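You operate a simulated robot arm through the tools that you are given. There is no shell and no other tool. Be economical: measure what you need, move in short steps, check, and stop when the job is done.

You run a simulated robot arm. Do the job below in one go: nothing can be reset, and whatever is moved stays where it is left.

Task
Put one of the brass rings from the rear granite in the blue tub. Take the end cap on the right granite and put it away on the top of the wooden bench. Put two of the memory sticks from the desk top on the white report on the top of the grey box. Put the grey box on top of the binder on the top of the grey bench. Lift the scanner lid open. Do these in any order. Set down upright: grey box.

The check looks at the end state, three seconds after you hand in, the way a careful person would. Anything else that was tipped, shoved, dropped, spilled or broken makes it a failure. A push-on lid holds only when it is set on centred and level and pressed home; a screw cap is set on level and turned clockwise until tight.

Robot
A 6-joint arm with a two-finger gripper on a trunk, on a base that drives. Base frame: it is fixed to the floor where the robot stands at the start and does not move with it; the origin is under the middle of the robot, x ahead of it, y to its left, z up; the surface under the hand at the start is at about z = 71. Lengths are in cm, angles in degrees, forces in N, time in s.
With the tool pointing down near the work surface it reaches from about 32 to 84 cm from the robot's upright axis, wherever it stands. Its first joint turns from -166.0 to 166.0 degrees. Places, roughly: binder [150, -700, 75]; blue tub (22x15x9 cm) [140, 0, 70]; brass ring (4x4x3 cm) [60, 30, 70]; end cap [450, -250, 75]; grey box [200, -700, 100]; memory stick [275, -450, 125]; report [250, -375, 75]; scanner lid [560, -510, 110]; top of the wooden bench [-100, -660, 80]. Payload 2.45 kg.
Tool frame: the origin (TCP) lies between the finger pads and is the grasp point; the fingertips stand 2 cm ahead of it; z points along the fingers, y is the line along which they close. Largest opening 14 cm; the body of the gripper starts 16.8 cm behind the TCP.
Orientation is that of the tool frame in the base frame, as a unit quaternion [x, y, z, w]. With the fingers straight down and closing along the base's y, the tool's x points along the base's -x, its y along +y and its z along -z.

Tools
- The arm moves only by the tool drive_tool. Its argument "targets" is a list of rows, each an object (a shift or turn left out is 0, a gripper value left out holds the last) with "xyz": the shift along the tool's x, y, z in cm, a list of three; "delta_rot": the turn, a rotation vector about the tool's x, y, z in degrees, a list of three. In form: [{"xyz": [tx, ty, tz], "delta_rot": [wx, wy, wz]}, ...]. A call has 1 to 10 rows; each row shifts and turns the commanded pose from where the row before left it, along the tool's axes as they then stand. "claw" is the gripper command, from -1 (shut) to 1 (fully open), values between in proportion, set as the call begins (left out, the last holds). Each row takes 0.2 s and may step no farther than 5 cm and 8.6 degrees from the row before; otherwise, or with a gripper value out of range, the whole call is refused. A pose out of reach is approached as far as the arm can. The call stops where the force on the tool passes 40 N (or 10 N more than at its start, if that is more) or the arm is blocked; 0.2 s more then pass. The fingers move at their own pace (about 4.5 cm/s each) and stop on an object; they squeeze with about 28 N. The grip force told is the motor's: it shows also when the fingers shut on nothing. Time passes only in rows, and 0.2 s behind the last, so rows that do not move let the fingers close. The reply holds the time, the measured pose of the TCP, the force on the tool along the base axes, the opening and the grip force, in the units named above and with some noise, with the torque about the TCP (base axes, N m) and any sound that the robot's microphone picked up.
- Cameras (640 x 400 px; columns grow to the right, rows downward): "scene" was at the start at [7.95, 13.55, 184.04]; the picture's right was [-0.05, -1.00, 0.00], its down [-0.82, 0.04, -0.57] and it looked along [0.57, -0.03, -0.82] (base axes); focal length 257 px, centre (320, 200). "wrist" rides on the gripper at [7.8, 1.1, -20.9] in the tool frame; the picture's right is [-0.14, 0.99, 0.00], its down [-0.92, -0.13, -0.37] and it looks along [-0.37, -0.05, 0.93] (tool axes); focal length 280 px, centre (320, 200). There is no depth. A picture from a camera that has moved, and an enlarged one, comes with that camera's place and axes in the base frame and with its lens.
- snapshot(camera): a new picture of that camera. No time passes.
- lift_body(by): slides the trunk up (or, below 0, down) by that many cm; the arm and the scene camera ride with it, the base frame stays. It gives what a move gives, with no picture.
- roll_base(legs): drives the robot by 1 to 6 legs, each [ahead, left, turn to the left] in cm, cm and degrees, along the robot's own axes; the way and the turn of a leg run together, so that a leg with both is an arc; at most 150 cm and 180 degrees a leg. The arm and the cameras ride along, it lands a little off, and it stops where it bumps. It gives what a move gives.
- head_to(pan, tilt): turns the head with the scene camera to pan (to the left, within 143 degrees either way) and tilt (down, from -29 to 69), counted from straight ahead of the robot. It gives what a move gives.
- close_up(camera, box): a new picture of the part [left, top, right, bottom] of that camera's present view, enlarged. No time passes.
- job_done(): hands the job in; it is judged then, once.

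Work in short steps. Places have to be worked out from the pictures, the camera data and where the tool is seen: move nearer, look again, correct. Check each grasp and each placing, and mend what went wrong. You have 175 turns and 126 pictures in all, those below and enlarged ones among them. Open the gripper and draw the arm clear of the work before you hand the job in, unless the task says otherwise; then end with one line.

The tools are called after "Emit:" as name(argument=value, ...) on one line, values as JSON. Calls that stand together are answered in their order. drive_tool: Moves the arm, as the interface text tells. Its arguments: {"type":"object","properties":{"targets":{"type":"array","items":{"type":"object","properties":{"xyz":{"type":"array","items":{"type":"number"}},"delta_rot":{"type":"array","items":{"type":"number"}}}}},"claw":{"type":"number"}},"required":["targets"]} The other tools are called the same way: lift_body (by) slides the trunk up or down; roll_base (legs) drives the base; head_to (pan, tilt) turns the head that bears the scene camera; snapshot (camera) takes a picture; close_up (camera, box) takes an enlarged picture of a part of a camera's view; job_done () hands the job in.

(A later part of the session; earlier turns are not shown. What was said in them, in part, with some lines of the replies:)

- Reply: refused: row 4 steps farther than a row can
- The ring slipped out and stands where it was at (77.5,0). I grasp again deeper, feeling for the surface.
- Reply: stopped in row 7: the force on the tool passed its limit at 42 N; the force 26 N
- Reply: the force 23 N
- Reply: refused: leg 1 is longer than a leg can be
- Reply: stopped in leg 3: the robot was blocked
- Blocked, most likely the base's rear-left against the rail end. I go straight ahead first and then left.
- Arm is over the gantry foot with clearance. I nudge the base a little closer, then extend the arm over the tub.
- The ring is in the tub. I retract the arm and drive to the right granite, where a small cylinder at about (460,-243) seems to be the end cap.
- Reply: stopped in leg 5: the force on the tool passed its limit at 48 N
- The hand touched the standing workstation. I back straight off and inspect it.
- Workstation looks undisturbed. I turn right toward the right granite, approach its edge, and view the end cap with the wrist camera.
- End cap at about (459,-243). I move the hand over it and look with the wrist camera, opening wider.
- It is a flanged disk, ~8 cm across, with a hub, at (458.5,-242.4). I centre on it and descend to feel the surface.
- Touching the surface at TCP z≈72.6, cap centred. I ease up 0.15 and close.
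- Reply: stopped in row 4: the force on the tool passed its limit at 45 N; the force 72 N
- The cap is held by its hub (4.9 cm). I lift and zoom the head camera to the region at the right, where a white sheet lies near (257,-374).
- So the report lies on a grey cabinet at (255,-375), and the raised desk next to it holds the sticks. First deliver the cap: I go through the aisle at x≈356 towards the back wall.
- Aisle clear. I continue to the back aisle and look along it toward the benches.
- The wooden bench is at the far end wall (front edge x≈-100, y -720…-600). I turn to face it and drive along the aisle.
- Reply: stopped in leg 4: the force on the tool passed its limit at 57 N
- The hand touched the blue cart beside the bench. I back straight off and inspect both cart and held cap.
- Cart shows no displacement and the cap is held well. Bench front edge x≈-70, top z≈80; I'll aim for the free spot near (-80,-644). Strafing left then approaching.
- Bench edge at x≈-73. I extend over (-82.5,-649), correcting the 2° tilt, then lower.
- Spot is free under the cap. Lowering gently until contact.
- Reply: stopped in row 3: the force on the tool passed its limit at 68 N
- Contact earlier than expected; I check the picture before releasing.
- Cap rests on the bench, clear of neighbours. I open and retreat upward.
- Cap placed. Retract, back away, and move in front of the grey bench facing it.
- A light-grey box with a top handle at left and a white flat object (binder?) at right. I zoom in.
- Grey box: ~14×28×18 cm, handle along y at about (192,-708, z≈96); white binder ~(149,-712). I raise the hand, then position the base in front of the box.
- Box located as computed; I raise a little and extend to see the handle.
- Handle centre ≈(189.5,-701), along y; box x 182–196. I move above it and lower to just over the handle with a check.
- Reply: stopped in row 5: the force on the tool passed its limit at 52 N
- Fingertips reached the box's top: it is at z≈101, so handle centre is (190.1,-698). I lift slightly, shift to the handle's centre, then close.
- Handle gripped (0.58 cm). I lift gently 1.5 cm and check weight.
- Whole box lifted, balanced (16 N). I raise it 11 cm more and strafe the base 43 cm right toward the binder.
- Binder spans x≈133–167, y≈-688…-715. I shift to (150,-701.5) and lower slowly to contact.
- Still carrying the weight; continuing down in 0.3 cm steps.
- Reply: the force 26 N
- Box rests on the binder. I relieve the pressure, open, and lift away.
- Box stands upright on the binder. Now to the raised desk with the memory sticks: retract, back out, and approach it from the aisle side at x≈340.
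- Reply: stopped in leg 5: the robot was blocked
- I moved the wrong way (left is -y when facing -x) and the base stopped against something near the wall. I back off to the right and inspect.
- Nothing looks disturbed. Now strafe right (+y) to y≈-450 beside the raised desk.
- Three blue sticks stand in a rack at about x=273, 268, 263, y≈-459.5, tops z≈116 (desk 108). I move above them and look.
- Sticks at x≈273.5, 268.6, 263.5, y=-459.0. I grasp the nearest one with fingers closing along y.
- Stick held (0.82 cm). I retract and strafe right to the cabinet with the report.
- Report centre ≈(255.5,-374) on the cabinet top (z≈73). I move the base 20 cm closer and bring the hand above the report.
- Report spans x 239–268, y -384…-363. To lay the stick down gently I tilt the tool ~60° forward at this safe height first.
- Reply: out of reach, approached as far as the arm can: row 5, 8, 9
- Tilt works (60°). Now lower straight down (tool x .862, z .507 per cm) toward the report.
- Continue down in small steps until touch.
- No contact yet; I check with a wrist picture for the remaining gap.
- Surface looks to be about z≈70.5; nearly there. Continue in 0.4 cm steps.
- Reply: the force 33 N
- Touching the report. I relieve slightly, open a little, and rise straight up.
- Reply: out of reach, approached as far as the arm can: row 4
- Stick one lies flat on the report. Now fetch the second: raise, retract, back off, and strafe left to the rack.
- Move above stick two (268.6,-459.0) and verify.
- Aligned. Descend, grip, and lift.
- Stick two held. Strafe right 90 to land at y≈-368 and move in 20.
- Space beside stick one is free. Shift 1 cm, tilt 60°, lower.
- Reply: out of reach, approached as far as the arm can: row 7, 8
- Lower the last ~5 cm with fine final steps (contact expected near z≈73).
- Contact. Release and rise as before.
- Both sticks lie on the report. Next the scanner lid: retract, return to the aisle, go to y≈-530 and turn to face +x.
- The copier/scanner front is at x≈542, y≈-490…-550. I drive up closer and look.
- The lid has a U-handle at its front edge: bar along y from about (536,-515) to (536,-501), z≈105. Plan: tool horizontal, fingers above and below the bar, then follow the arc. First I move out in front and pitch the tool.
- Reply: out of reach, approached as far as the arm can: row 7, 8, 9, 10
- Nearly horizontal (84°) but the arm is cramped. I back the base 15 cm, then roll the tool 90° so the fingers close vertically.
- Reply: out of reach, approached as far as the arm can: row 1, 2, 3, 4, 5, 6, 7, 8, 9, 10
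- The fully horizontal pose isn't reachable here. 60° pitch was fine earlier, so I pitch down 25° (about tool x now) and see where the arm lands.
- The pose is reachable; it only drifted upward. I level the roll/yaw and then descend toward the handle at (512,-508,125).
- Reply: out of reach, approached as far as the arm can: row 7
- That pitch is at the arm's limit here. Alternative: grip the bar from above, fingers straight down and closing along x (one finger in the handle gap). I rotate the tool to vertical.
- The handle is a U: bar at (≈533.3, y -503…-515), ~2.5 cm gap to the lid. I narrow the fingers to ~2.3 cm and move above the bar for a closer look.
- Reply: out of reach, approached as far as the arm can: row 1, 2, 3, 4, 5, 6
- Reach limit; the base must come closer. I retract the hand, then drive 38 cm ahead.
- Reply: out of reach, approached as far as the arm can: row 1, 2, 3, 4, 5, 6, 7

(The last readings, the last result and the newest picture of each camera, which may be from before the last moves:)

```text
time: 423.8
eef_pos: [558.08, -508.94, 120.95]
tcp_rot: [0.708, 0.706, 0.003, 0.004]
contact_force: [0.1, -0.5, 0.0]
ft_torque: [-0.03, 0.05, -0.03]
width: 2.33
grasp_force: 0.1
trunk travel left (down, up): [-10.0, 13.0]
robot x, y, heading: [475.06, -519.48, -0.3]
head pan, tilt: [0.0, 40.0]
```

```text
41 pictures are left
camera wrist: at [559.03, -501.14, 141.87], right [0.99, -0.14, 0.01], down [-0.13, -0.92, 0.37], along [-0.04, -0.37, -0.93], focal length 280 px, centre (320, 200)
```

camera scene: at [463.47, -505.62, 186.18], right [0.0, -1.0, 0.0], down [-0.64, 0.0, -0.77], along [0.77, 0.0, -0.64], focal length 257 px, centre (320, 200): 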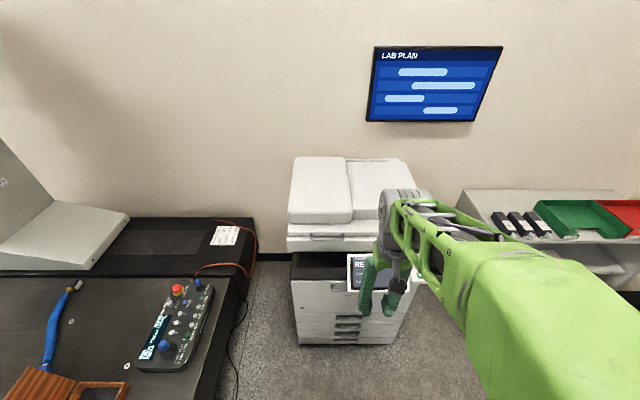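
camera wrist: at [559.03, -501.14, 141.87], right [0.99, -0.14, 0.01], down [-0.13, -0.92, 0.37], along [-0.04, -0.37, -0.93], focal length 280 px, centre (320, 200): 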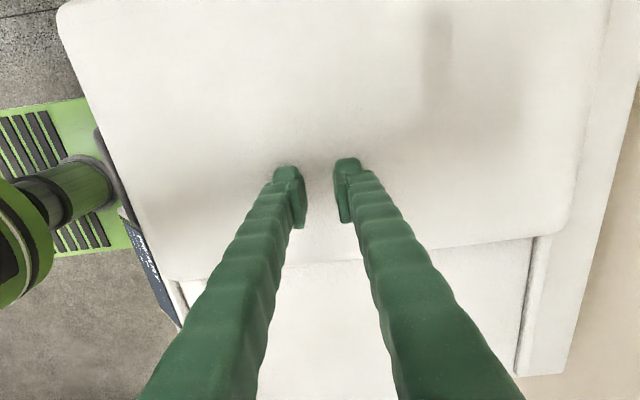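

The arm did not retract and the hand is now above the lid (free, no contact). I look at the arm's configuration before moving.

Emit:
snapshot(camera="scene")

Emit:
drive_tool(targets=[{"xyz": [0, 0, -4]}, {"xyz": [0, 0, -4]}, {"xyz": [0, 0, -4]}])

```text
40 pictures are left
camera scene: at [484.49, -505.67, 186.16], right [0.0, -1.0, 0.0], down [-0.64, 0.0, -0.77], along [0.77, 0.0, -0.64], focal length 257 px, centre (320, 200)
```

scene: 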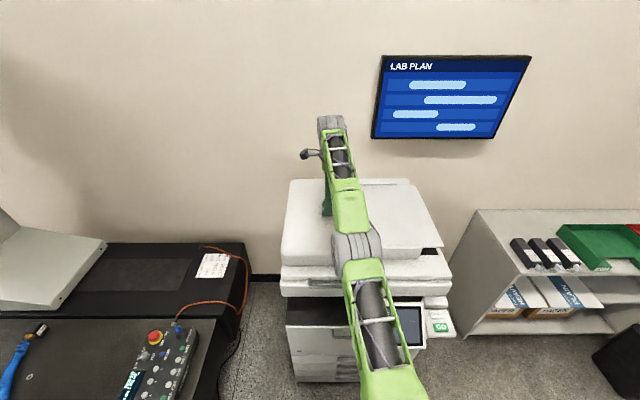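

```text
time: 424.6
eef_pos: [555.11, -509.28, 129.61]
tcp_rot: [0.708, 0.706, 0.002, 0.003]
contact_force: [0.5, 0.1, 0.2]
ft_torque: [-0.05, 0.08, 0.0]
width: 2.32
grasp_force: 0.0
out of reach, approached as far as the arm can: row 1, 2, 3
trunk travel left (down, up): [-10.0, 13.0]
robot x, y, heading: [475.02, -519.61, -0.0]
head pan, tilt: [0.0, 40.0]
```

I try retracting along -x again in small steps.

Emit:
drive_tool(targets=[{"xyz": [0, -4, 0]}, {"xyz": [0, -4, 0]}, {"xyz": [0, -4, 0]}, {"xyz": [0, -4, 0]}])

Emit:
snapshot(camera="scene")

```text
time: 425.6
eef_pos: [555.02, -509.45, 129.65]
tcp_rot: [0.708, 0.706, 0.002, 0.005]
contact_force: [1.2, 0.3, 0.4]
ft_torque: [0.03, 0.04, 0.0]
width: 2.31
grasp_force: 0.0
out of reach, approached as far as the arm can: row 1, 2, 3, 4
trunk travel left (down, up): [-10.0, 13.0]
robot x, y, heading: [475.11, -519.53, 0.0]
head pan, tilt: [0.0, 40.0]
```

```text
39 pictures are left
camera scene: at [484.39, -505.68, 186.17], right [0.0, -1.0, 0.0], down [-0.64, 0.0, -0.77], along [0.77, 0.0, -0.64], focal length 257 px, centre (320, 200)
```

scene: 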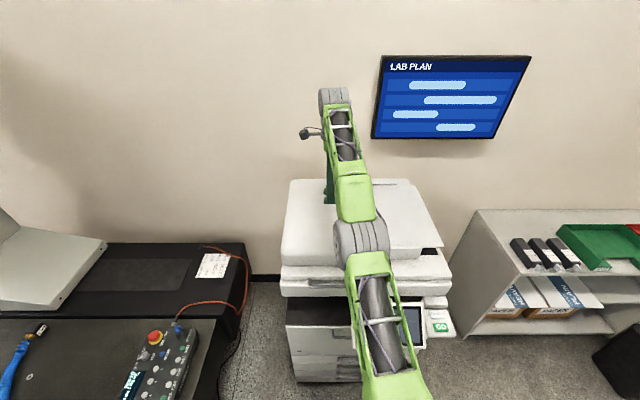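

The arm is fully stretched (singular). I back the base away from the copier first, then try a downward-inward move, which should bend the elbow the right way.

Emit:
roll_base(legs=[[-55, 0, 0]])

Emit:
drive_tool(targets=[{"xyz": [0, -1.5, 4]}, {"xyz": [0, -1.5, 4]}, {"xyz": [0, -2, 3]}, {"xyz": [0, -3, 2]}])

```text
time: 428.8
eef_pos: [499.79, -509.47, 129.69]
tcp_rot: [0.709, 0.706, 0.004, 0.004]
contact_force: [-0.1, 0.1, 0.0]
ft_torque: [0.03, -0.05, -0.05]
width: 2.31
grasp_force: 0.0
trunk travel left (down, up): [-10.0, 13.0]
robot x, y, heading: [420.05, -519.26, -0.4]
head pan, tilt: [0.0, 40.0]
```

```text
time: 429.8
eef_pos: [499.82, -509.19, 129.69]
tcp_rot: [0.709, 0.705, 0.004, 0.004]
contact_force: [0.1, 0.2, 0.1]
ft_torque: [0.01, 0.01, -0.03]
width: 2.3
grasp_force: 0.1
out of reach, approached as far as the arm can: row 1, 2, 3, 4
trunk travel left (down, up): [-10.0, 13.0]
robot x, y, heading: [420.12, -519.61, -0.2]
head pan, tilt: [0.0, 40.0]
```

Emit:
drive_tool(targets=[{"xyz": [0, 1.7, 4]}, {"xyz": [0, 1.5, 4]}, {"xyz": [0, 1.0, 4]}, {"xyz": [0, 0, 4]}, {"xyz": [0, -1, 3]}])

```text
time: 431.0
eef_pos: [503.2, -509.52, 110.86]
tcp_rot: [0.709, 0.705, 0.003, 0.005]
contact_force: [-0.7, -0.9, 0.1]
ft_torque: [0.01, 0.0, 0.0]
width: 2.31
grasp_force: 0.1
trunk travel left (down, up): [-10.0, 13.0]
robot x, y, heading: [419.89, -519.22, -0.5]
head pan, tilt: [0.0, 40.0]
```

Free again. Continue inward now.

Emit:
drive_tool(targets=[{"xyz": [0, -2, 1]}, {"xyz": [0, -3, 0]}, {"xyz": [0, -4, 0]}, {"xyz": [0, -4, 0]}, {"xyz": [0, -4, 0]}, {"xyz": [0, -4, 0]}])

Emit:
snapshot(camera="scene")

```text
time: 432.4
eef_pos: [482.17, -509.53, 109.62]
tcp_rot: [0.71, 0.705, 0.003, 0.004]
contact_force: [-0.1, -0.3, -0.2]
ft_torque: [0.0, -0.02, 0.0]
width: 2.33
grasp_force: 0.1
trunk travel left (down, up): [-10.0, 13.0]
robot x, y, heading: [419.77, -519.08, -0.5]
head pan, tilt: [0.0, 40.0]
```

```text
38 pictures are left
camera scene: at [429.15, -505.51, 186.18], right [0.0, -1.0, 0.0], down [-0.64, 0.0, -0.77], along [0.77, 0.0, -0.64], focal length 257 px, centre (320, 200)
```

scene: 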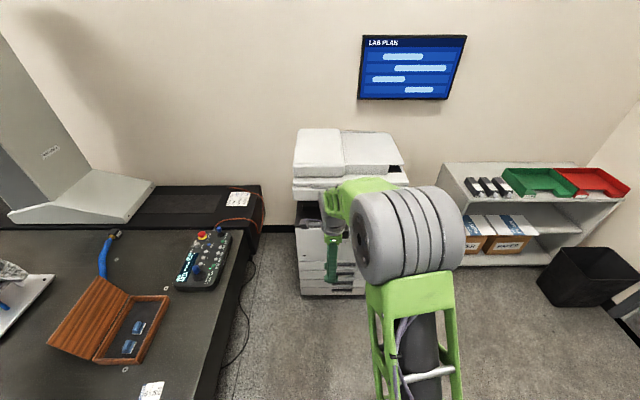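

Elbow is up again. I raise the trunk 13 cm for reach, retract the hand a bit and drive in so the hand comes above the handle.

Emit:
lift_body(by=13)

Emit:
drive_tool(targets=[{"xyz": [0, -4, 0]}, {"xyz": [0, -4, 0]}, {"xyz": [0, -4, 0]}, {"xyz": [0, -3, 0]}])

Emit:
roll_base(legs=[[63, 0, 0]])

Emit:
snapshot(camera="wrist")

```text
time: 434.0
eef_pos: [482.36, -509.45, 122.57]
tcp_rot: [0.709, 0.705, 0.003, 0.005]
contact_force: [0.4, 0.1, 0.2]
ft_torque: [0.01, -0.01, 0.02]
width: 2.31
grasp_force: 0.1
trunk travel left (down, up): [-23.0, 0.0]
robot x, y, heading: [419.87, -519.12, -0.2]
head pan, tilt: [0.0, 40.0]
```

```text
time: 435.0
eef_pos: [467.36, -509.39, 122.4]
tcp_rot: [0.709, 0.705, 0.003, 0.004]
contact_force: [0.1, 0.4, -0.9]
ft_torque: [0.01, -0.01, -0.02]
width: 2.3
grasp_force: 0.1
trunk travel left (down, up): [-23.0, 0.0]
robot x, y, heading: [419.89, -519.31, -0.4]
head pan, tilt: [0.0, 40.0]
```

```text
time: 438.5
eef_pos: [530.72, -509.58, 122.4]
tcp_rot: [0.709, 0.706, 0.003, 0.005]
contact_force: [-0.1, 0.0, 0.1]
ft_torque: [0.02, 0.04, -0.01]
width: 2.32
grasp_force: 0.1
trunk travel left (down, up): [-23.0, 0.0]
robot x, y, heading: [483.45, -519.77, -0.1]
head pan, tilt: [0.0, 40.0]
```

```text
37 pictures are left
camera wrist: at [531.39, -501.83, 143.29], right [0.99, -0.14, 0.01], down [-0.14, -0.92, 0.37], along [-0.04, -0.37, -0.93], focal length 280 px, centre (320, 200)
```

wrist: 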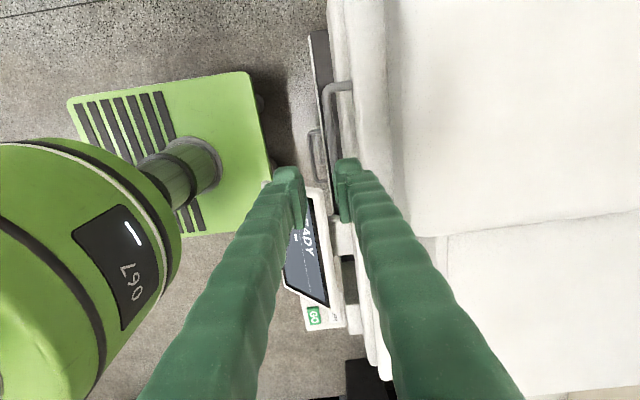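

Bar at x≈532.5, z≈107; lid face x≈536. I shift 1.8 cm and descend to just above, then check.

Emit:
drive_tool(targets=[{"xyz": [0.3, 1.8, 0]}, {"xyz": [0, 0, 4]}, {"xyz": [0, 0, 4]}, {"xyz": [0, 0, 3]}])

Emit:
close_up(camera="wrist", box=[240, 60, 420, 260])

```text
time: 439.5
eef_pos: [532.54, -509.34, 111.37]
tcp_rot: [0.709, 0.705, 0.003, 0.004]
contact_force: [-0.1, 0.0, 0.6]
ft_torque: [-0.02, 0.01, 0.03]
width: 2.3
grasp_force: 0.1
trunk travel left (down, up): [-23.0, 0.0]
robot x, y, heading: [483.53, -519.58, -0.1]
head pan, tilt: [0.0, 40.0]
```

```text
2.00 times, centred on (330, 160) of wrist
camera zoom: at [533.34, -501.53, 132.26], right [0.99, -0.14, 0.01], down [-0.14, -0.92, 0.37], along [-0.04, -0.37, -0.93], focal length 561 px, centre (300, 280)
```

zoom: 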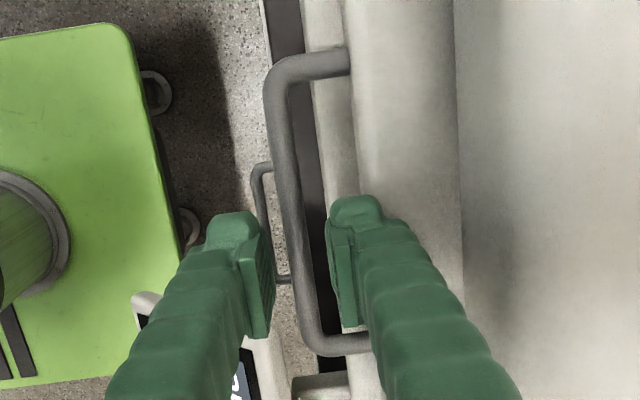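

The bar is neatly between the fingers. Descend to z≈107.8 and close.

Emit:
drive_tool(targets=[{"xyz": [0, 0, 2]}, {"xyz": [0, 0, 1.6]}, {}])

Emit:
drive_tool(targets=[{}, {}, {}], claw=-1)

Emit:
close_up(camera="wrist", box=[240, 60, 420, 260])

```text
time: 440.0
eef_pos: [532.52, -509.45, 109.7]
tcp_rot: [0.709, 0.705, 0.005, 0.005]
contact_force: [-3.6, -1.0, 11.8]
ft_torque: [0.17, -0.36, 0.05]
width: 2.13
grasp_force: 0.0
trunk travel left (down, up): [-23.0, 0.0]
robot x, y, heading: [482.84, -519.95, -0.4]
head pan, tilt: [0.0, 40.0]
stopped in row 2: the force on the tool passed its limit at 71 N (the readings are from after the stop); the commanded pose is now the measured one
```

```text
time: 440.8
eef_pos: [532.47, -509.29, 109.61]
tcp_rot: [0.709, 0.705, 0.005, 0.005]
contact_force: [-4.6, 1.0, 20.0]
ft_torque: [-0.04, 0.07, 0.23]
width: 0.59
grasp_force: 29.3
trunk travel left (down, up): [-23.0, 0.0]
robot x, y, heading: [483.14, -519.78, -0.3]
head pan, tilt: [0.0, 40.0]
```

```text
2.00 times, centred on (330, 160) of wrist
camera zoom: at [533.22, -501.56, 130.63], right [0.99, -0.14, 0.01], down [-0.14, -0.92, 0.37], along [-0.04, -0.37, -0.93], focal length 561 px, centre (300, 280)
```

zoom: 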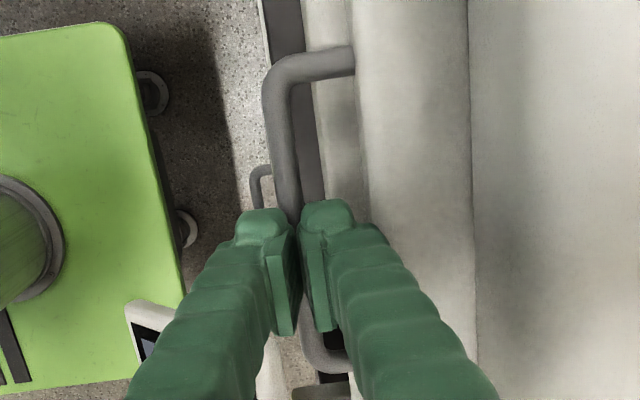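

Something is between the fingertips (0.59 cm). I test by lifting 1 cm gently.

Emit:
drive_tool(targets=[{"xyz": [0, 0, -0.4]}, {"xyz": [0, 0, -0.4]}, {"xyz": [0, 0, -0.4]}, {}])

```text
time: 441.8
eef_pos: [532.69, -509.39, 110.74]
tcp_rot: [0.709, 0.706, 0.004, 0.005]
contact_force: [0.4, -0.8, -0.1]
ft_torque: [-0.02, 0.02, 0.03]
width: 0.0
grasp_force: 29.5
trunk travel left (down, up): [-23.0, 0.0]
robot x, y, heading: [483.02, -519.75, -0.3]
head pan, tilt: [0.0, 40.0]
```

It pinched only the bar's top: the bar is about 0.5 cm nearer (x≈532.05). I rise, reopen slightly wider, shift -0.5 and descend again.

Emit:
drive_tool(targets=[{"xyz": [0, 0, -1]}, {"xyz": [0, -0.55, 0]}, {}, {}], claw=-0.62)

Emit:
close_up(camera="wrist", box=[260, 100, 400, 250])

```text
time: 442.8
eef_pos: [531.95, -509.36, 111.78]
tcp_rot: [0.709, 0.705, 0.004, 0.005]
contact_force: [-0.6, -0.1, 0.0]
ft_torque: [0.02, 0.01, -0.01]
width: 2.65
grasp_force: 0.0
trunk travel left (down, up): [-23.0, 0.0]
robot x, y, heading: [482.98, -519.62, 0.0]
head pan, tilt: [0.0, 40.0]
```

```text
2.67 times, centred on (330, 175) of wrist
camera zoom: at [532.83, -501.6, 132.73], right [0.99, -0.14, 0.01], down [-0.14, -0.92, 0.37], along [-0.04, -0.37, -0.93], focal length 748 px, centre (293, 267)
```

zoom: 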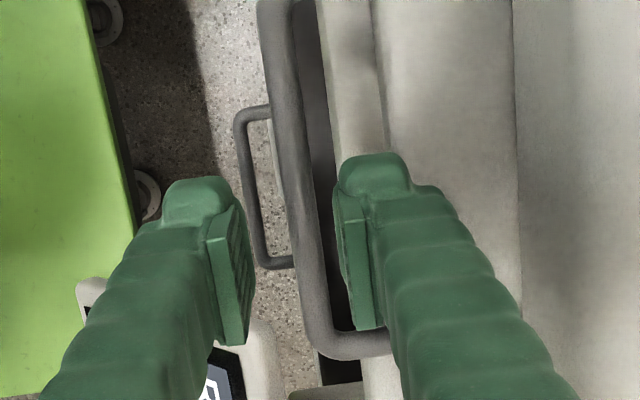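

Now centred within 0.25 cm with clearance both sides. Descend.

Emit:
drive_tool(targets=[{"xyz": [0, 0.15, 2]}, {"xyz": [0, 0, 1]}, {"xyz": [0, 0, 0.7]}, {"xyz": [0, 0, 0.7]}, {}])

```text
time: 443.3
eef_pos: [532.46, -509.45, 109.72]
tcp_rot: [0.709, 0.705, 0.008, 0.007]
contact_force: [-7.6, -0.6, 24.8]
ft_torque: [-0.39, -0.63, -0.2]
width: 2.23
grasp_force: 0.1
trunk travel left (down, up): [-23.0, 0.0]
robot x, y, heading: [483.24, -519.76, 0.0]
head pan, tilt: [0.0, 40.0]
stopped in row 2: the force on the tool passed its limit at 53 N (the readings are from after the stop); the commanded pose is now the measured one
```

The inside finger still catches the lid's top edge (contact at +2.5 cm side). The gap is tight; I try once more with inner finger face at x≈533.05 (width 2.0, TCP x≈532.05).

Emit:
drive_tool(targets=[{"xyz": [0, 0, -2]}, {"xyz": [0, -0.45, 0]}, {}, {}], claw=-0.71)

Emit:
close_up(camera="wrist", box=[280, 120, 380, 230])

```text
time: 444.3
eef_pos: [532.07, -509.48, 111.6]
tcp_rot: [0.709, 0.705, 0.007, 0.006]
contact_force: [0.2, -0.3, 0.1]
ft_torque: [0.03, 0.02, -0.02]
width: 2.04
grasp_force: 0.0
trunk travel left (down, up): [-23.0, 0.0]
robot x, y, heading: [483.22, -519.37, -0.4]
head pan, tilt: [0.0, 40.0]
```

```text
3.64 times, centred on (330, 175) of wrist
camera zoom: at [532.7, -501.62, 132.49], right [0.99, -0.14, 0.02], down [-0.14, -0.92, 0.37], along [-0.04, -0.36, -0.93], focal length 1020 px, centre (284, 291)
```

zoom: 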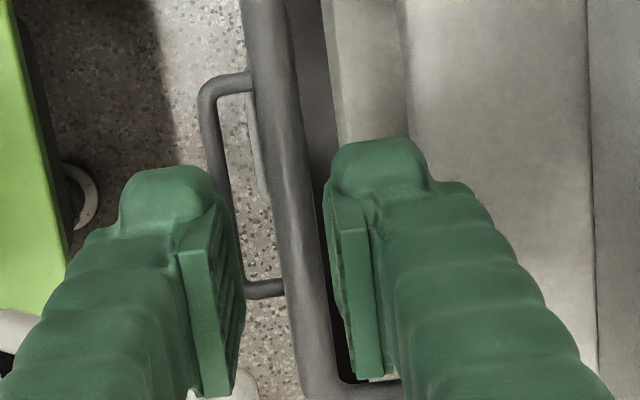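

Alignment now: bar centred, inner finger with ~0.3 cm margins both sides. Descend gently.

Emit:
drive_tool(targets=[{"xyz": [0, 0, 1.5]}, {"xyz": [0, 0, 0.7]}, {"xyz": [0, 0, 0.7]}, {"xyz": [0, 0, 0.7]}, {"xyz": [0, 0, 0.5]}, {}])

```text
time: 445.0
eef_pos: [532.32, -509.43, 109.65]
tcp_rot: [0.71, 0.704, 0.012, 0.009]
contact_force: [-7.8, -1.3, 34.7]
ft_torque: [-0.51, -1.04, -0.16]
width: 1.6
grasp_force: 0.1
trunk travel left (down, up): [-23.0, 0.0]
robot x, y, heading: [483.12, -519.46, -0.2]
head pan, tilt: [0.0, 40.0]
stopped in row 3: the force on the tool passed its limit at 51 N (the readings are from after the stop); the commanded pose is now the measured one
```

Still catching the lid edge. Change approach: hook the bar from below with closed fingers at ~45° pitch. I rise, retreat, close and pitch the tool.

Emit:
drive_tool(targets=[{"xyz": [0, 0, -3]}, {"xyz": [0, -4, 0]}, {"xyz": [0, -4, 0]}, {"delta_rot": [-8.5, 0, 0]}, {"delta_rot": [-8.5, 0, 0]}, {"delta_rot": [-8.5, 0, 0]}, {"delta_rot": [-8.5, 0, 0]}, {"delta_rot": [-8.5, 0, 0]}, {}], claw=-1)

```text
time: 447.0
eef_pos: [528.66, -508.56, 117.52]
tcp_rot: [0.699, 0.696, 0.118, 0.117]
contact_force: [-0.2, -0.1, 1.1]
ft_torque: [0.02, -0.04, -0.02]
width: 0.0
grasp_force: 28.0
out of reach, approached as far as the arm can: row 5, 6, 7, 8
trunk travel left (down, up): [-23.0, 0.0]
robot x, y, heading: [483.22, -519.56, -0.3]
head pan, tilt: [0.0, 40.0]
```

Too close for pitching. I back the base 25 cm and pitch there, while moving the hand outward.

Emit:
roll_base(legs=[[-27, 0, 0]])

Emit:
drive_tool(targets=[{"xyz": [0, 4, 1]}, {"xyz": [0, 4, 1]}, {"xyz": [0, 4, 1]}, {"xyz": [0, 3, 0]}, {"delta_rot": [-8.5, 0, 0]}, {"delta_rot": [-8.5, 0, 0]}, {"delta_rot": [-8.5, 0, 0]}, {}])

```text
time: 448.9
eef_pos: [501.5, -508.35, 117.56]
tcp_rot: [0.698, 0.697, 0.118, 0.116]
contact_force: [-0.2, -0.8, 0.8]
ft_torque: [-0.01, -0.06, 0.0]
width: 0.0
grasp_force: 27.9
trunk travel left (down, up): [-23.0, 0.0]
robot x, y, heading: [456.01, -519.21, -0.2]
head pan, tilt: [0.0, 40.0]
```

```text
time: 450.7
eef_pos: [515.31, -503.89, 120.78]
tcp_rot: [0.671, 0.697, 0.224, 0.121]
contact_force: [-0.8, 0.3, -0.9]
ft_torque: [0.0, 0.06, 0.02]
width: 0.0
grasp_force: 27.9
out of reach, approached as far as the arm can: row 6, 7
trunk travel left (down, up): [-23.0, 0.0]
robot x, y, heading: [455.88, -519.62, -0.1]
head pan, tilt: [0.0, 40.0]
```

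The rolled pitch is limited. I return to vertical and roll back to the original finger orientation (closing along y), in which 60° pitch was achievable.

Emit:
drive_tool(targets=[{"delta_rot": [7.05, -2, 0]}, {"delta_rot": [7.05, -2, 0]}, {"delta_rot": [7.05, -2, 0]}, {"delta_rot": [7.05, -2, 0]}, {}])

Emit:
drive_tool(targets=[{"delta_rot": [0, 0, -8.5]}, {"delta_rot": [0, 0, -8.5]}, {"delta_rot": [0, 0, -8.5]}, {"delta_rot": [0, 0, -8.5]}, {"delta_rot": [0, 0, -8.5]}, {"delta_rot": [0, 0, -8.5]}, {"delta_rot": [0, 0, -8.5]}, {"delta_rot": [0, 0, -8.5]}, {"delta_rot": [0, 0, -8.5]}, {"delta_rot": [0, 0, -8.5]}])

```text
time: 451.9
eef_pos: [516.79, -507.39, 121.02]
tcp_rot: [0.711, 0.696, 0.038, 0.094]
contact_force: [1.0, -0.2, -0.4]
ft_torque: [0.01, -0.01, -0.03]
width: 0.0
grasp_force: 27.9
out of reach, approached as far as the arm can: row 1, 2
trunk travel left (down, up): [-23.0, 0.0]
robot x, y, heading: [456.04, -519.76, -0.2]
head pan, tilt: [0.0, 40.0]
```

```text
time: 454.1
eef_pos: [516.76, -507.2, 121.08]
tcp_rot: [0.052, 0.994, -0.035, 0.094]
contact_force: [0.5, 0.0, 0.3]
ft_torque: [0.0, -0.06, 0.01]
width: 0.0
grasp_force: 27.4
trunk travel left (down, up): [-23.0, 0.0]
robot x, y, heading: [456.26, -519.69, -0.1]
head pan, tilt: [0.0, 40.0]
```

Now fix the small yaw/roll error and pitch forward ~45° in this orientation.

Emit:
drive_tool(targets=[{"delta_rot": [-3.4, 0, -6]}, {"delta_rot": [0, -8.5, 0]}, {"delta_rot": [0, -8.5, 0]}, {"delta_rot": [0, -8.5, 0]}, {"delta_rot": [0, -8.5, 0]}, {}])

```text
time: 455.5
eef_pos: [516.88, -508.06, 120.85]
tcp_rot: [0.0, 0.936, -0.022, 0.352]
contact_force: [0.0, 1.1, 0.3]
ft_torque: [-0.09, 0.05, -0.01]
width: 0.01
grasp_force: 27.8
out of reach, approached as far as the arm can: row 4
trunk travel left (down, up): [-23.0, 0.0]
robot x, y, heading: [456.18, -519.81, -0.2]
head pan, tilt: [0.0, 40.0]
```

41° pitch reached. Now go down in front of the copier to (519,-509,101), then look.

Emit:
drive_tool(targets=[{"xyz": [2.3, -0.18, 3.27]}, {"xyz": [2.3, -0.18, 3.27]}, {"xyz": [2.3, -0.18, 3.27]}, {"xyz": [2.3, -0.18, 3.27]}, {"xyz": [2.3, -0.18, 3.27]}, {}])

Emit:
snapshot(camera="wrist")

```text
time: 456.9
eef_pos: [521.58, -508.48, 103.27]
tcp_rot: [-0.004, 0.937, -0.035, 0.347]
contact_force: [-0.6, -0.4, -0.3]
ft_torque: [0.02, -0.03, 0.0]
width: 0.01
grasp_force: 27.7
out of reach, approached as far as the arm can: row 3, 4, 5
trunk travel left (down, up): [-23.0, 0.0]
robot x, y, heading: [456.03, -519.73, -0.1]
head pan, tilt: [0.0, 40.0]
```

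```text
32 pictures are left
camera wrist: at [502.04, -506.43, 114.01], right [0.12, 0.99, 0.02], down [0.46, -0.07, 0.89], along [0.88, -0.1, -0.46], focal length 280 px, centre (320, 200)
```

wrist: 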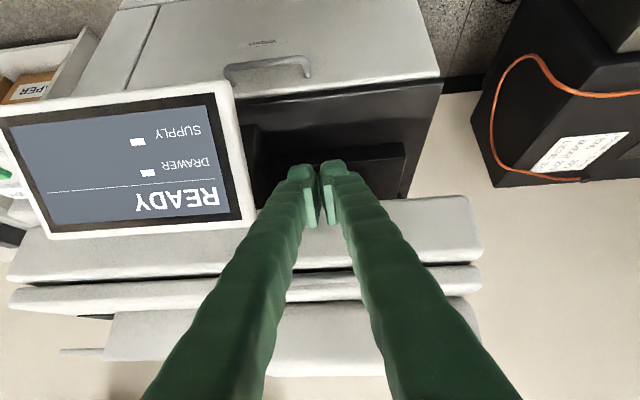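

Drift comes from the sideways offset between hand and base. I strafe the base left 11 cm and bring the hand back to y≈-509 so the arm works straight ahead.

Emit:
roll_base(legs=[[-6, 0, 0], [0, 11, 0]])

Emit:
drive_tool(targets=[{"xyz": [0, -4, 0]}, {"xyz": [0, -4, 0]}, {"xyz": [0, -3, 0]}, {}])

```text
time: 459.1
eef_pos: [515.71, -497.51, 103.15]
tcp_rot: [-0.005, 0.937, -0.035, 0.347]
contact_force: [0.3, 0.9, -0.6]
ft_torque: [0.01, 0.0, -0.01]
width: 0.0
grasp_force: 28.0
trunk travel left (down, up): [-23.0, 0.0]
robot x, y, heading: [450.23, -508.46, -0.3]
head pan, tilt: [0.0, 40.0]
```

```text
time: 460.1
eef_pos: [515.54, -505.76, 104.29]
tcp_rot: [0.002, 0.937, -0.045, 0.346]
contact_force: [-0.1, -0.5, -0.5]
ft_torque: [-0.04, 0.05, -0.03]
width: 0.02
grasp_force: 27.7
out of reach, approached as far as the arm can: row 2, 3
trunk travel left (down, up): [-23.0, 0.0]
robot x, y, heading: [449.95, -508.39, -0.4]
head pan, tilt: [0.0, 40.0]
```

I try moving forward (more extended) with a roll correction and see whether the limits vanish.

Emit:
drive_tool(targets=[{"xyz": [-2, -1, 3.75]}, {"xyz": [-2, -1, 3.75], "delta_rot": [-3.6, 0.2, 3.1]}, {}])

```text
time: 460.9
eef_pos: [523.88, -503.79, 101.91]
tcp_rot: [0.012, 0.94, -0.022, 0.339]
contact_force: [-0.7, -1.2, 0.0]
ft_torque: [-0.01, -0.02, -0.01]
width: 0.01
grasp_force: 27.7
out of reach, approached as far as the arm can: row 1, 2
trunk travel left (down, up): [-23.0, 0.0]
robot x, y, heading: [450.3, -508.69, -0.3]
head pan, tilt: [0.0, 40.0]
```

The arm pose is usable; I use the base for lateral/forward placement: strafe right 4.5 and ahead 6.6 so the closed fingers sit under the bar.

Emit:
roll_base(legs=[[0, -4.5, 0]])

Emit:
roll_base(legs=[[6.4, 0, 0]])

Emit:
snapshot(camera="wrist")

Emit:
close_up(camera="scene", box=[240, 120, 440, 300])

```text
time: 462.0
eef_pos: [523.9, -508.32, 101.93]
tcp_rot: [0.013, 0.94, -0.022, 0.339]
contact_force: [-0.4, -0.6, 0.2]
ft_torque: [0.01, 0.01, 0.02]
width: 0.0
grasp_force: 28.3
trunk travel left (down, up): [-23.0, 0.0]
robot x, y, heading: [449.95, -513.17, -0.4]
head pan, tilt: [0.0, 40.0]
```

```text
time: 463.0
eef_pos: [530.28, -508.31, 101.8]
tcp_rot: [0.012, 0.941, -0.022, 0.338]
contact_force: [0.0, 0.1, -0.6]
ft_torque: [-0.01, 0.01, -0.02]
width: 0.0
grasp_force: 28.6
trunk travel left (down, up): [-23.0, 0.0]
robot x, y, heading: [456.73, -512.76, -0.3]
head pan, tilt: [0.0, 40.0]
```

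```text
31 pictures are left
camera wrist: at [510.99, -506.09, 112.96], right [0.14, 0.99, 0.05], down [0.47, -0.12, 0.87], along [0.87, -0.1, -0.48], focal length 280 px, centre (320, 200)
```

wrist: 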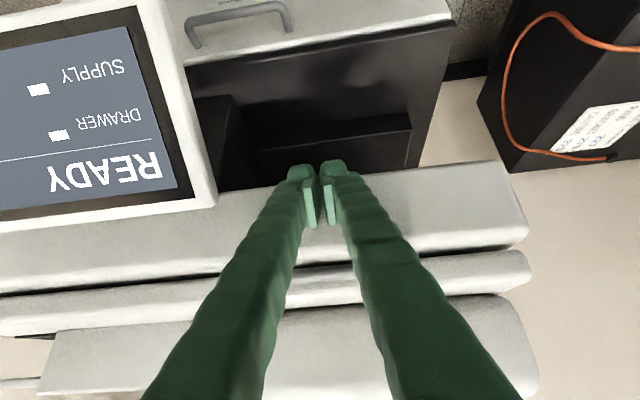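

```text
2.22 times, centred on (340, 210) of scene
camera zoom: at [466.07, -499.16, 199.16], right [0.0, -1.0, 0.0], down [-0.64, 0.0, -0.77], along [0.77, 0.0, -0.64], focal length 570 px, centre (276, 178)
```

zoom: 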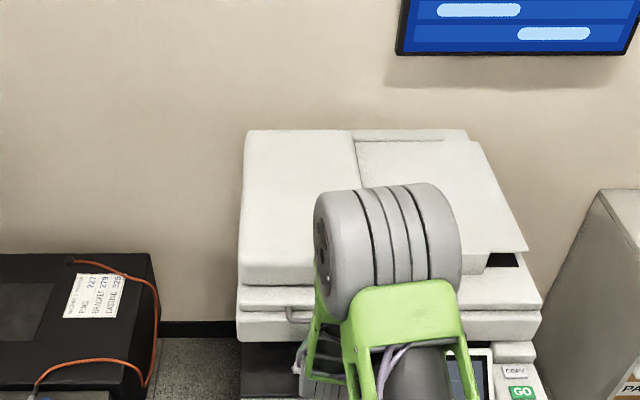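

Emit:
close_up(camera="wrist", box=[220, 150, 420, 320])

```text
2.35 times, centred on (320, 235) of wrist
camera zoom: at [510.99, -506.09, 112.96], right [0.14, 0.99, 0.05], down [0.47, -0.12, 0.87], along [0.87, -0.1, -0.48], focal length 660 px, centre (320, 118)
```

zoom: 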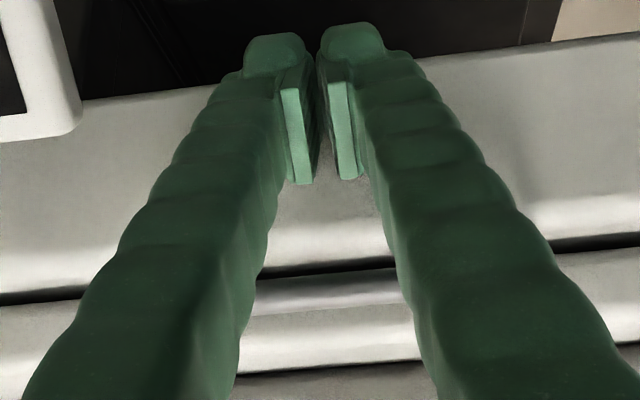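

The grey bar is visible behind (above) the fingers, as intended. I raise straight up in 1-cm steps until contact.

Emit:
drive_tool(targets=[{"xyz": [-0.64, 0, -0.77]}, {"xyz": [-0.64, 0, -0.77]}, {"xyz": [-0.64, 0, -0.77]}, {"xyz": [-0.64, 0, -0.77]}, {}])

```text
time: 464.2
eef_pos: [530.3, -508.17, 105.87]
tcp_rot: [0.012, 0.94, -0.023, 0.339]
contact_force: [0.8, -0.6, 0.4]
ft_torque: [0.02, 0.0, 0.01]
width: 0.0
grasp_force: 27.9
trunk travel left (down, up): [-23.0, 0.0]
robot x, y, heading: [456.84, -512.74, -0.3]
head pan, tilt: [0.0, 40.0]
```

Emit:
drive_tool(targets=[{"xyz": [-0.64, 0, -0.77]}, {"xyz": [-0.64, 0, -0.77]}, {"xyz": [-0.64, 0, -0.77]}, {}])

```text
time: 465.2
eef_pos: [530.35, -508.05, 108.98]
tcp_rot: [0.012, 0.941, -0.022, 0.338]
contact_force: [-1.3, -0.6, -0.9]
ft_torque: [-0.01, -0.02, -0.03]
width: 0.58
grasp_force: 29.3
trunk travel left (down, up): [-23.0, 0.0]
robot x, y, heading: [456.66, -512.96, -0.4]
head pan, tilt: [0.0, 40.0]
```

Width now reads 0.58 – something lies between the fingers. I look.

Emit:
close_up(camera="wrist", box=[200, 130, 440, 320])

```text
2.11 times, centred on (320, 225) of wrist
camera zoom: at [510.89, -505.87, 120.04], right [0.14, 0.99, 0.06], down [0.47, -0.12, 0.88], along [0.87, -0.1, -0.48], focal length 590 px, centre (320, 147)
```

zoom: 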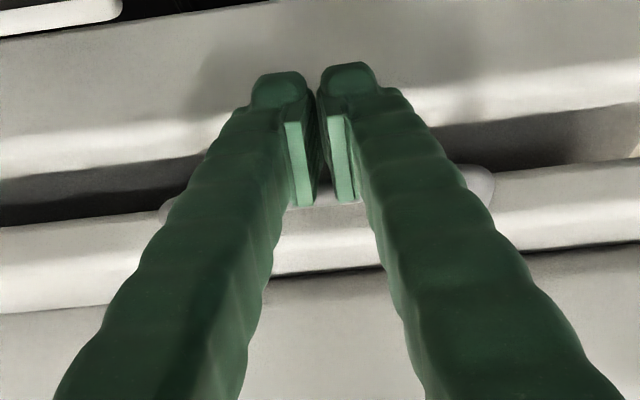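

The lid is lifting (dark gap opened) with almost no force. I continue along the hinge arc (hinge ≈(588,107), r≈56).

Emit:
drive_tool(targets=[{"xyz": [-3.08, 0, -3.14]}, {"xyz": [-3.32, 0, -2.89]}, {"xyz": [-3.54, 0, -2.63]}, {}])

Emit:
snapshot(camera="wrist")

```text
time: 466.2
eef_pos: [532.44, -507.76, 121.97]
tcp_rot: [0.012, 0.94, -0.022, 0.339]
contact_force: [-0.2, -0.3, -0.6]
ft_torque: [-0.03, -0.02, 0.02]
width: 0.0
grasp_force: 29.6
trunk travel left (down, up): [-23.0, 0.0]
robot x, y, heading: [457.08, -512.97, -0.3]
head pan, tilt: [0.0, 40.0]
```

```text
27 pictures are left
camera wrist: at [513.05, -505.5, 133.05], right [0.14, 0.99, 0.06], down [0.47, -0.12, 0.88], along [0.87, -0.1, -0.48], focal length 280 px, centre (320, 200)
```

wrist: 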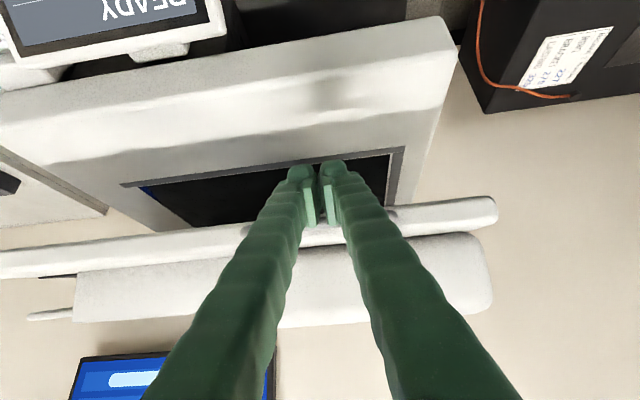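

Lid is opening, glass visible. Continue the arc to ~40°.

Emit:
drive_tool(targets=[{"xyz": [-3.73, 0, -2.33]}, {"xyz": [-3.9, 0, -2.03]}, {"xyz": [-4.05, 0, -1.72]}, {"xyz": [-4.17, 0, -1.4]}, {"xyz": [-4.27, 0, -1.07]}, {}])

Emit:
snapshot(camera="scene")

```text
time: 467.6
eef_pos: [542.41, -507.55, 141.46]
tcp_rot: [0.012, 0.94, -0.022, 0.34]
contact_force: [-0.5, 0.2, 0.0]
ft_torque: [-0.01, -0.01, -0.02]
width: 0.0
grasp_force: 29.4
trunk travel left (down, up): [-23.0, 0.0]
robot x, y, heading: [456.62, -512.86, -0.3]
head pan, tilt: [0.0, 40.0]
```

```text
26 pictures are left
camera scene: at [465.81, -499.16, 199.17], right [0.0, -1.0, 0.0], down [-0.64, 0.0, -0.77], along [0.77, 0.0, -0.64], focal length 257 px, centre (320, 200)
```

scene: 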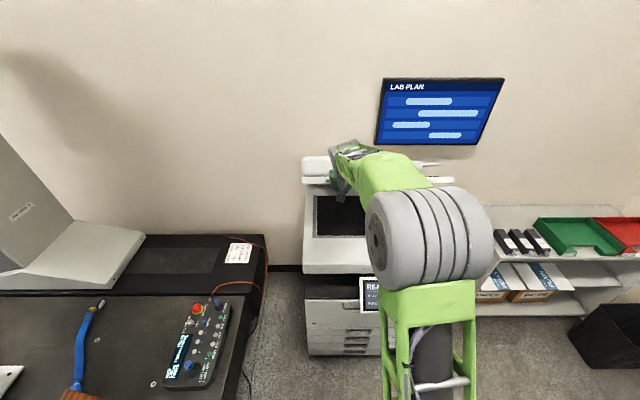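

Continue the arc to ~65°.

Emit:
drive_tool(targets=[{"xyz": [-4.34, 0, -0.72]}, {"xyz": [-4.38, 0, -0.38]}, {"xyz": [-4.4, 0, -0.04]}, {"xyz": [-4.39, 0, 0.3]}, {"xyz": [-4.35, 0, 0.65]}, {"xyz": [-4.29, 0, 0.99]}, {}])

Emit:
snapshot(camera="scene")

Emit:
snapshot(camera="wrist")

```text
time: 468.6
eef_pos: [553.37, -507.49, 150.97]
tcp_rot: [0.011, 0.948, -0.024, 0.317]
contact_force: [-10.3, -1.1, 11.5]
ft_torque: [0.04, -0.13, 0.19]
width: 0.02
grasp_force: 29.2
out of reach, approached as far as the arm can: row 5
trunk travel left (down, up): [-23.0, 0.0]
robot x, y, heading: [456.39, -513.18, -0.3]
head pan, tilt: [0.0, 40.0]
stopped in row 5: the force on the tool passed its limit at 154 N (the readings are from after the stop); the commanded pose is now the measured one
```

```text
25 pictures are left
camera scene: at [465.56, -499.18, 199.2], right [0.0, -1.0, 0.0], down [-0.64, 0.0, -0.77], along [0.77, 0.0, -0.64], focal length 257 px, centre (320, 200)
```

scene: 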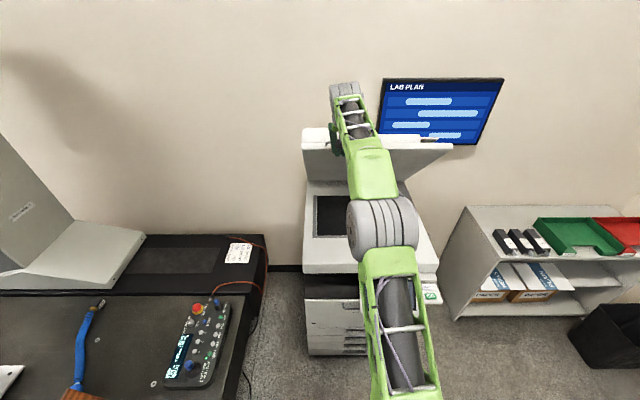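

```text
24 pictures are left
camera wrist: at [534.53, -505.35, 162.96], right [0.14, 0.99, 0.04], down [0.51, -0.11, 0.85], along [0.85, -0.1, -0.52], focal length 280 px, centre (320, 200)
```

wrist: 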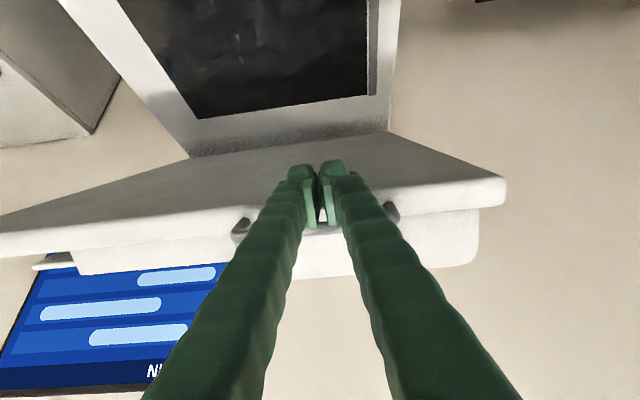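

Lid is at roughly 55°. I use the base (10 cm ahead) to push the lid further open.

Emit:
roll_base(legs=[[6, 0, 0]])

Emit:
roll_base(legs=[[5, 0, 0]])

Emit:
snapshot(camera="wrist")

```text
time: 469.4
eef_pos: [555.28, -507.56, 152.58]
tcp_rot: [0.01, 0.945, -0.024, 0.327]
contact_force: [-12.2, -1.8, 17.5]
ft_torque: [0.16, -0.24, 0.08]
width: 0.01
grasp_force: 29.8
trunk travel left (down, up): [-23.0, 0.0]
robot x, y, heading: [458.49, -513.25, -0.0]
head pan, tilt: [0.0, 40.0]
stopped in leg 1: the force on the tool passed its limit at 53 N (the readings are from after the stop); the commanded pose is now the measured one
```

```text
time: 470.2
eef_pos: [556.92, -507.47, 153.84]
tcp_rot: [0.011, 0.942, -0.024, 0.334]
contact_force: [-10.8, -0.7, 17.1]
ft_torque: [0.12, -0.23, 0.13]
width: 0.0
grasp_force: 29.3
trunk travel left (down, up): [-23.0, 0.0]
robot x, y, heading: [459.71, -513.46, -0.1]
head pan, tilt: [0.0, 40.0]
stopped in leg 1: the force on the tool passed its limit at 50 N (the readings are from after the stop); the commanded pose is now the measured one
```

```text
23 pictures are left
camera wrist: at [537.56, -505.39, 165.06], right [0.14, 0.99, 0.05], down [0.48, -0.11, 0.87], along [0.87, -0.1, -0.49], focal length 280 px, centre (320, 200)
```

wrist: 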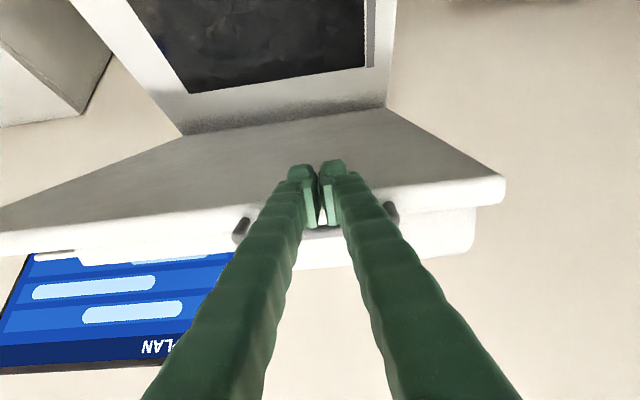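

The fingertips press axially on the lid's front face. I back out 1.2 cm along the fingers, then push forward with the base again.

Emit:
drive_tool(targets=[{"xyz": [0, 0, -0.6]}, {"xyz": [0, 0, -0.6]}, {}])

Emit:
roll_base(legs=[[6, 0, 0]])

```text
time: 471.1
eef_pos: [556.31, -507.49, 153.85]
tcp_rot: [0.01, 0.944, -0.023, 0.329]
contact_force: [0.0, 0.1, 0.3]
ft_torque: [-0.02, 0.04, 0.01]
width: 0.01
grasp_force: 29.3
trunk travel left (down, up): [-23.0, 0.0]
robot x, y, heading: [459.76, -513.07, -0.4]
head pan, tilt: [0.0, 40.0]
```

```text
time: 472.0
eef_pos: [559.87, -507.41, 156.11]
tcp_rot: [0.011, 0.939, -0.023, 0.343]
contact_force: [-3.6, -0.5, 8.6]
ft_torque: [0.06, -0.06, 0.05]
width: 0.01
grasp_force: 29.4
trunk travel left (down, up): [-23.0, 0.0]
robot x, y, heading: [463.76, -512.88, -0.2]
head pan, tilt: [0.0, 40.0]
stopped in leg 1: the force on the tool passed its limit at 51 N (the readings are from after the stop); the commanded pose is now the measured one
```

Loads are near zero between pushes, so the lid seems to stay by itself. I back off 4 cm and compare pictures.

Emit:
close_up(camera="scene", box=[260, 60, 480, 260])

Emit:
roll_base(legs=[[-5, 0, 0]])

Emit:
snapshot(camera="wrist")

```text
2.00 times, centred on (370, 160) of scene
camera zoom: at [472.8, -499.22, 199.17], right [0.0, -1.0, 0.0], down [-0.64, 0.0, -0.77], along [0.77, 0.0, -0.64], focal length 513 px, centre (220, 280)
```

zoom: 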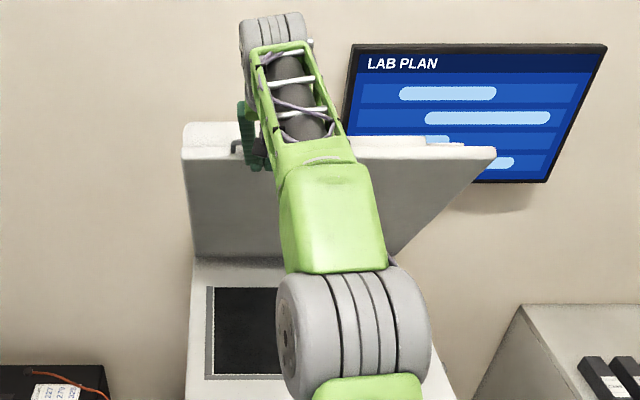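

```text
time: 472.9
eef_pos: [554.76, -507.42, 155.82]
tcp_rot: [0.011, 0.94, -0.022, 0.341]
contact_force: [-0.6, -0.5, 0.4]
ft_torque: [0.0, -0.02, 0.06]
width: 0.0
grasp_force: 29.2
trunk travel left (down, up): [-23.0, 0.0]
robot x, y, heading: [458.96, -512.83, -0.4]
head pan, tilt: [0.0, 40.0]
```

```text
21 pictures are left
camera wrist: at [535.39, -505.24, 166.82], right [0.14, 0.99, 0.05], down [0.47, -0.11, 0.88], along [0.87, -0.1, -0.48], focal length 280 px, centre (320, 200)
```

wrist: 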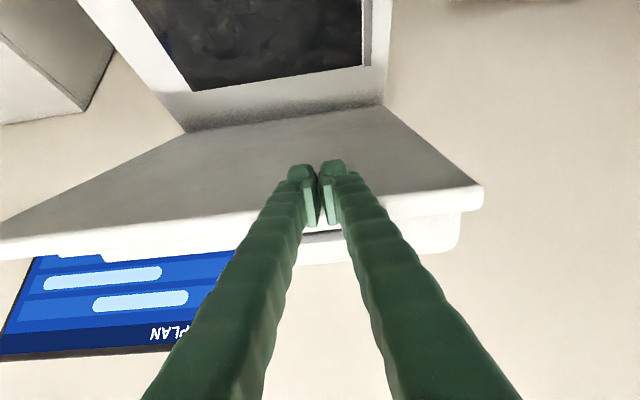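

Lid appears to hold. I back off 12 cm more and check again with the head camera.

Emit:
roll_base(legs=[[-20, 0, 0]])

Emit:
snapshot(camera="wrist")

```text
time: 474.5
eef_pos: [535.19, -507.02, 155.72]
tcp_rot: [0.009, 0.94, -0.022, 0.341]
contact_force: [-0.4, 0.6, 0.5]
ft_torque: [0.0, -0.04, -0.01]
width: 0.0
grasp_force: 29.4
trunk travel left (down, up): [-23.0, 0.0]
robot x, y, heading: [438.92, -513.37, -0.2]
head pan, tilt: [0.0, 40.0]
```

```text
20 pictures are left
camera wrist: at [515.72, -505.07, 166.77], right [0.14, 0.99, 0.05], down [0.47, -0.11, 0.88], along [0.87, -0.1, -0.48], focal length 280 px, centre (320, 200)
```

wrist: 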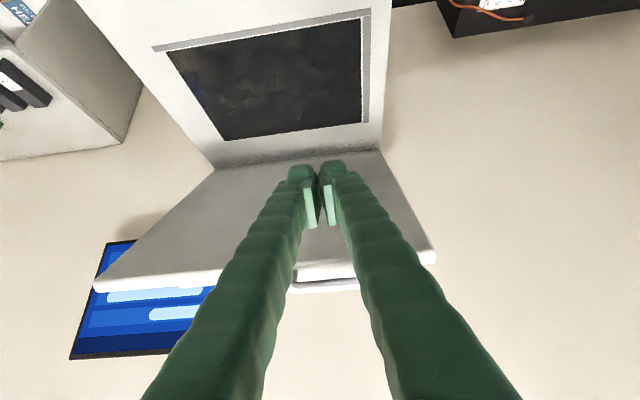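

The lid holds at ~63°. For margin I push it a bit further with the fingertips on its underside: lower the hand 14 cm, then drive ahead gently.

Emit:
drive_tool(targets=[{"xyz": [2.97, 0, 3.6]}, {"xyz": [2.97, 0, 3.6]}, {"xyz": [2.97, 0, 3.6]}, {}])

Emit:
roll_base(legs=[[28, 0, 0]])

Emit:
roll_base(legs=[[5, 0, 0], [4, 0, 0], [4, 0, 0]])

Emit:
snapshot(camera="wrist")

```text
time: 475.5
eef_pos: [535.31, -507.59, 141.73]
tcp_rot: [0.009, 0.94, -0.022, 0.341]
contact_force: [-0.4, 0.2, 0.1]
ft_torque: [-0.03, -0.01, 0.03]
width: 0.0
grasp_force: 29.5
trunk travel left (down, up): [-23.0, 0.0]
robot x, y, heading: [438.79, -513.1, -0.0]
head pan, tilt: [0.0, 40.0]
```

```text
time: 477.5
eef_pos: [563.59, -507.85, 141.53]
tcp_rot: [0.01, 0.94, -0.022, 0.341]
contact_force: [-0.2, 0.2, 0.3]
ft_torque: [-0.02, -0.02, 0.01]
width: 0.01
grasp_force: 29.1
trunk travel left (down, up): [-23.0, 0.0]
robot x, y, heading: [467.1, -513.09, -0.1]
head pan, tilt: [0.0, 40.0]
```

```text
time: 478.8
eef_pos: [570.12, -507.56, 141.18]
tcp_rot: [0.01, 0.943, -0.023, 0.332]
contact_force: [-1.9, 0.2, -0.6]
ft_torque: [0.06, 0.02, 0.02]
width: 0.0
grasp_force: 29.4
trunk travel left (down, up): [-23.0, 0.0]
robot x, y, heading: [473.81, -513.17, -0.2]
head pan, tilt: [0.0, 40.0]
stopped in leg 2: the force on the tool passed its limit at 127 N (the readings are from after the stop); the commanded pose is now the measured one
```

```text
19 pictures are left
camera wrist: at [550.75, -505.52, 152.61], right [0.14, 0.99, 0.05], down [0.48, -0.11, 0.87], along [0.86, -0.1, -0.49], focal length 280 px, centre (320, 200)
```

wrist: 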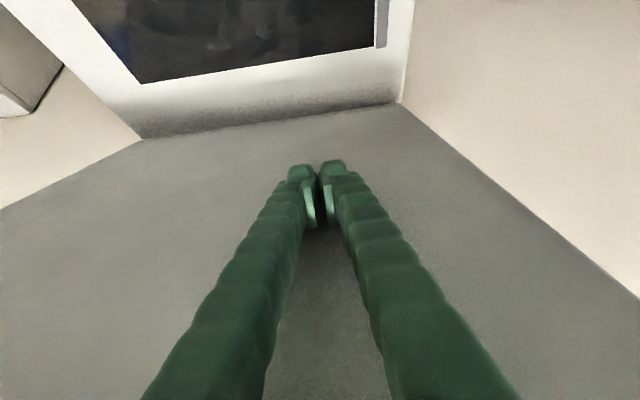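

It met a hard stop – the lid is at its open limit. I back away and verify.

Emit:
roll_base(legs=[[-60, 0, 0]])

Emit:
head_to(pan=0, tilt=30)

Emit:
snapshot(camera="scene")

```text
time: 482.2
eef_pos: [510.76, -507.26, 141.22]
tcp_rot: [0.008, 0.943, -0.022, 0.333]
contact_force: [0.1, 0.0, 0.5]
ft_torque: [0.02, 0.01, 0.0]
width: 0.02
grasp_force: 29.5
trunk travel left (down, up): [-23.0, 0.0]
robot x, y, heading: [415.39, -513.47, 0.3]
head pan, tilt: [0.0, 40.0]
```

```text
time: 482.9
eef_pos: [510.8, -507.31, 141.31]
tcp_rot: [0.008, 0.943, -0.022, 0.333]
contact_force: [0.3, 0.4, -0.3]
ft_torque: [-0.01, -0.01, -0.06]
width: 0.01
grasp_force: 29.6
trunk travel left (down, up): [-23.0, 0.0]
robot x, y, heading: [415.19, -513.04, 0.1]
head pan, tilt: [0.0, 30.0]
```

```text
18 pictures are left
camera scene: at [424.71, -499.14, 200.7], right [0.0, -1.0, 0.0], down [-0.5, 0.0, -0.87], along [0.87, 0.0, -0.5], focal length 257 px, centre (320, 200)
```

scene: 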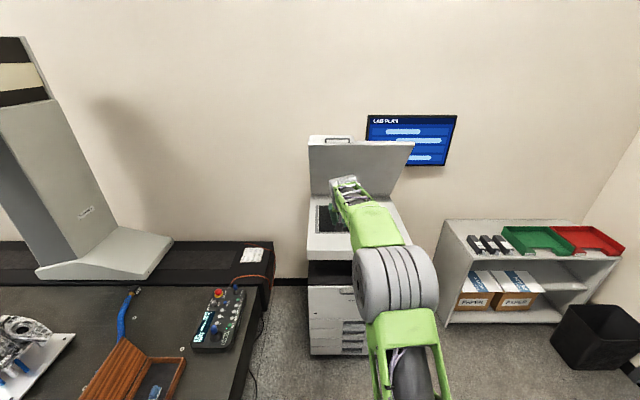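

The scanner lid stands open. I open the gripper with the arm clear and hand in.

Emit:
drive_tool(targets=[{}, {}, {}, {}], claw=0.5)

Emit:
close_up(camera="scene", box=[270, 100, 470, 280])

```text
time: 483.9
eef_pos: [510.75, -507.18, 141.23]
tcp_rot: [0.008, 0.943, -0.022, 0.333]
contact_force: [-0.5, -0.3, 0.1]
ft_torque: [-0.02, 0.04, 0.01]
width: 8.79
grasp_force: 0.0
trunk travel left (down, up): [-23.0, 0.0]
robot x, y, heading: [414.81, -513.41, 0.1]
head pan, tilt: [0.0, 30.0]
```

```text
2.22 times, centred on (370, 190) of scene
camera zoom: at [424.68, -499.14, 200.71], right [0.0, -1.0, 0.0], down [-0.5, 0.0, -0.87], along [0.87, 0.0, -0.5], focal length 570 px, centre (209, 222)
```

zoom: 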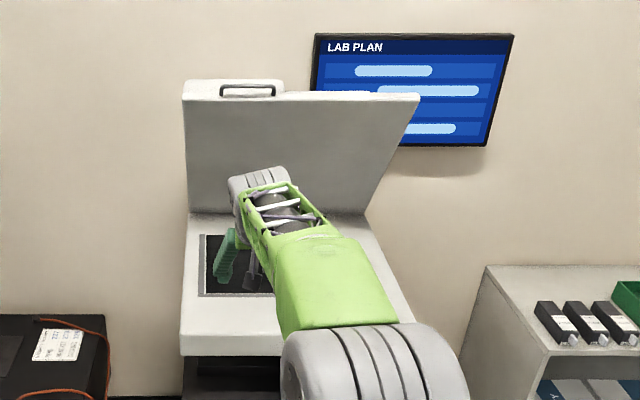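

All five jobs are done: lid open and holding, arm clear, gripper open. Handing in.

Emit:
job_done()

```text
The job is handed in.
```

All five jobs are finished and handed in: the ring is in the tub, the end cap is on the wooden bench, two sticks are on the report, the grey box stands upright on the binder, and the scanner lid is open; the robot bumped the standing workstation, the blue cart and the air-dryer corner on the way, none of which looked moved afterwards.
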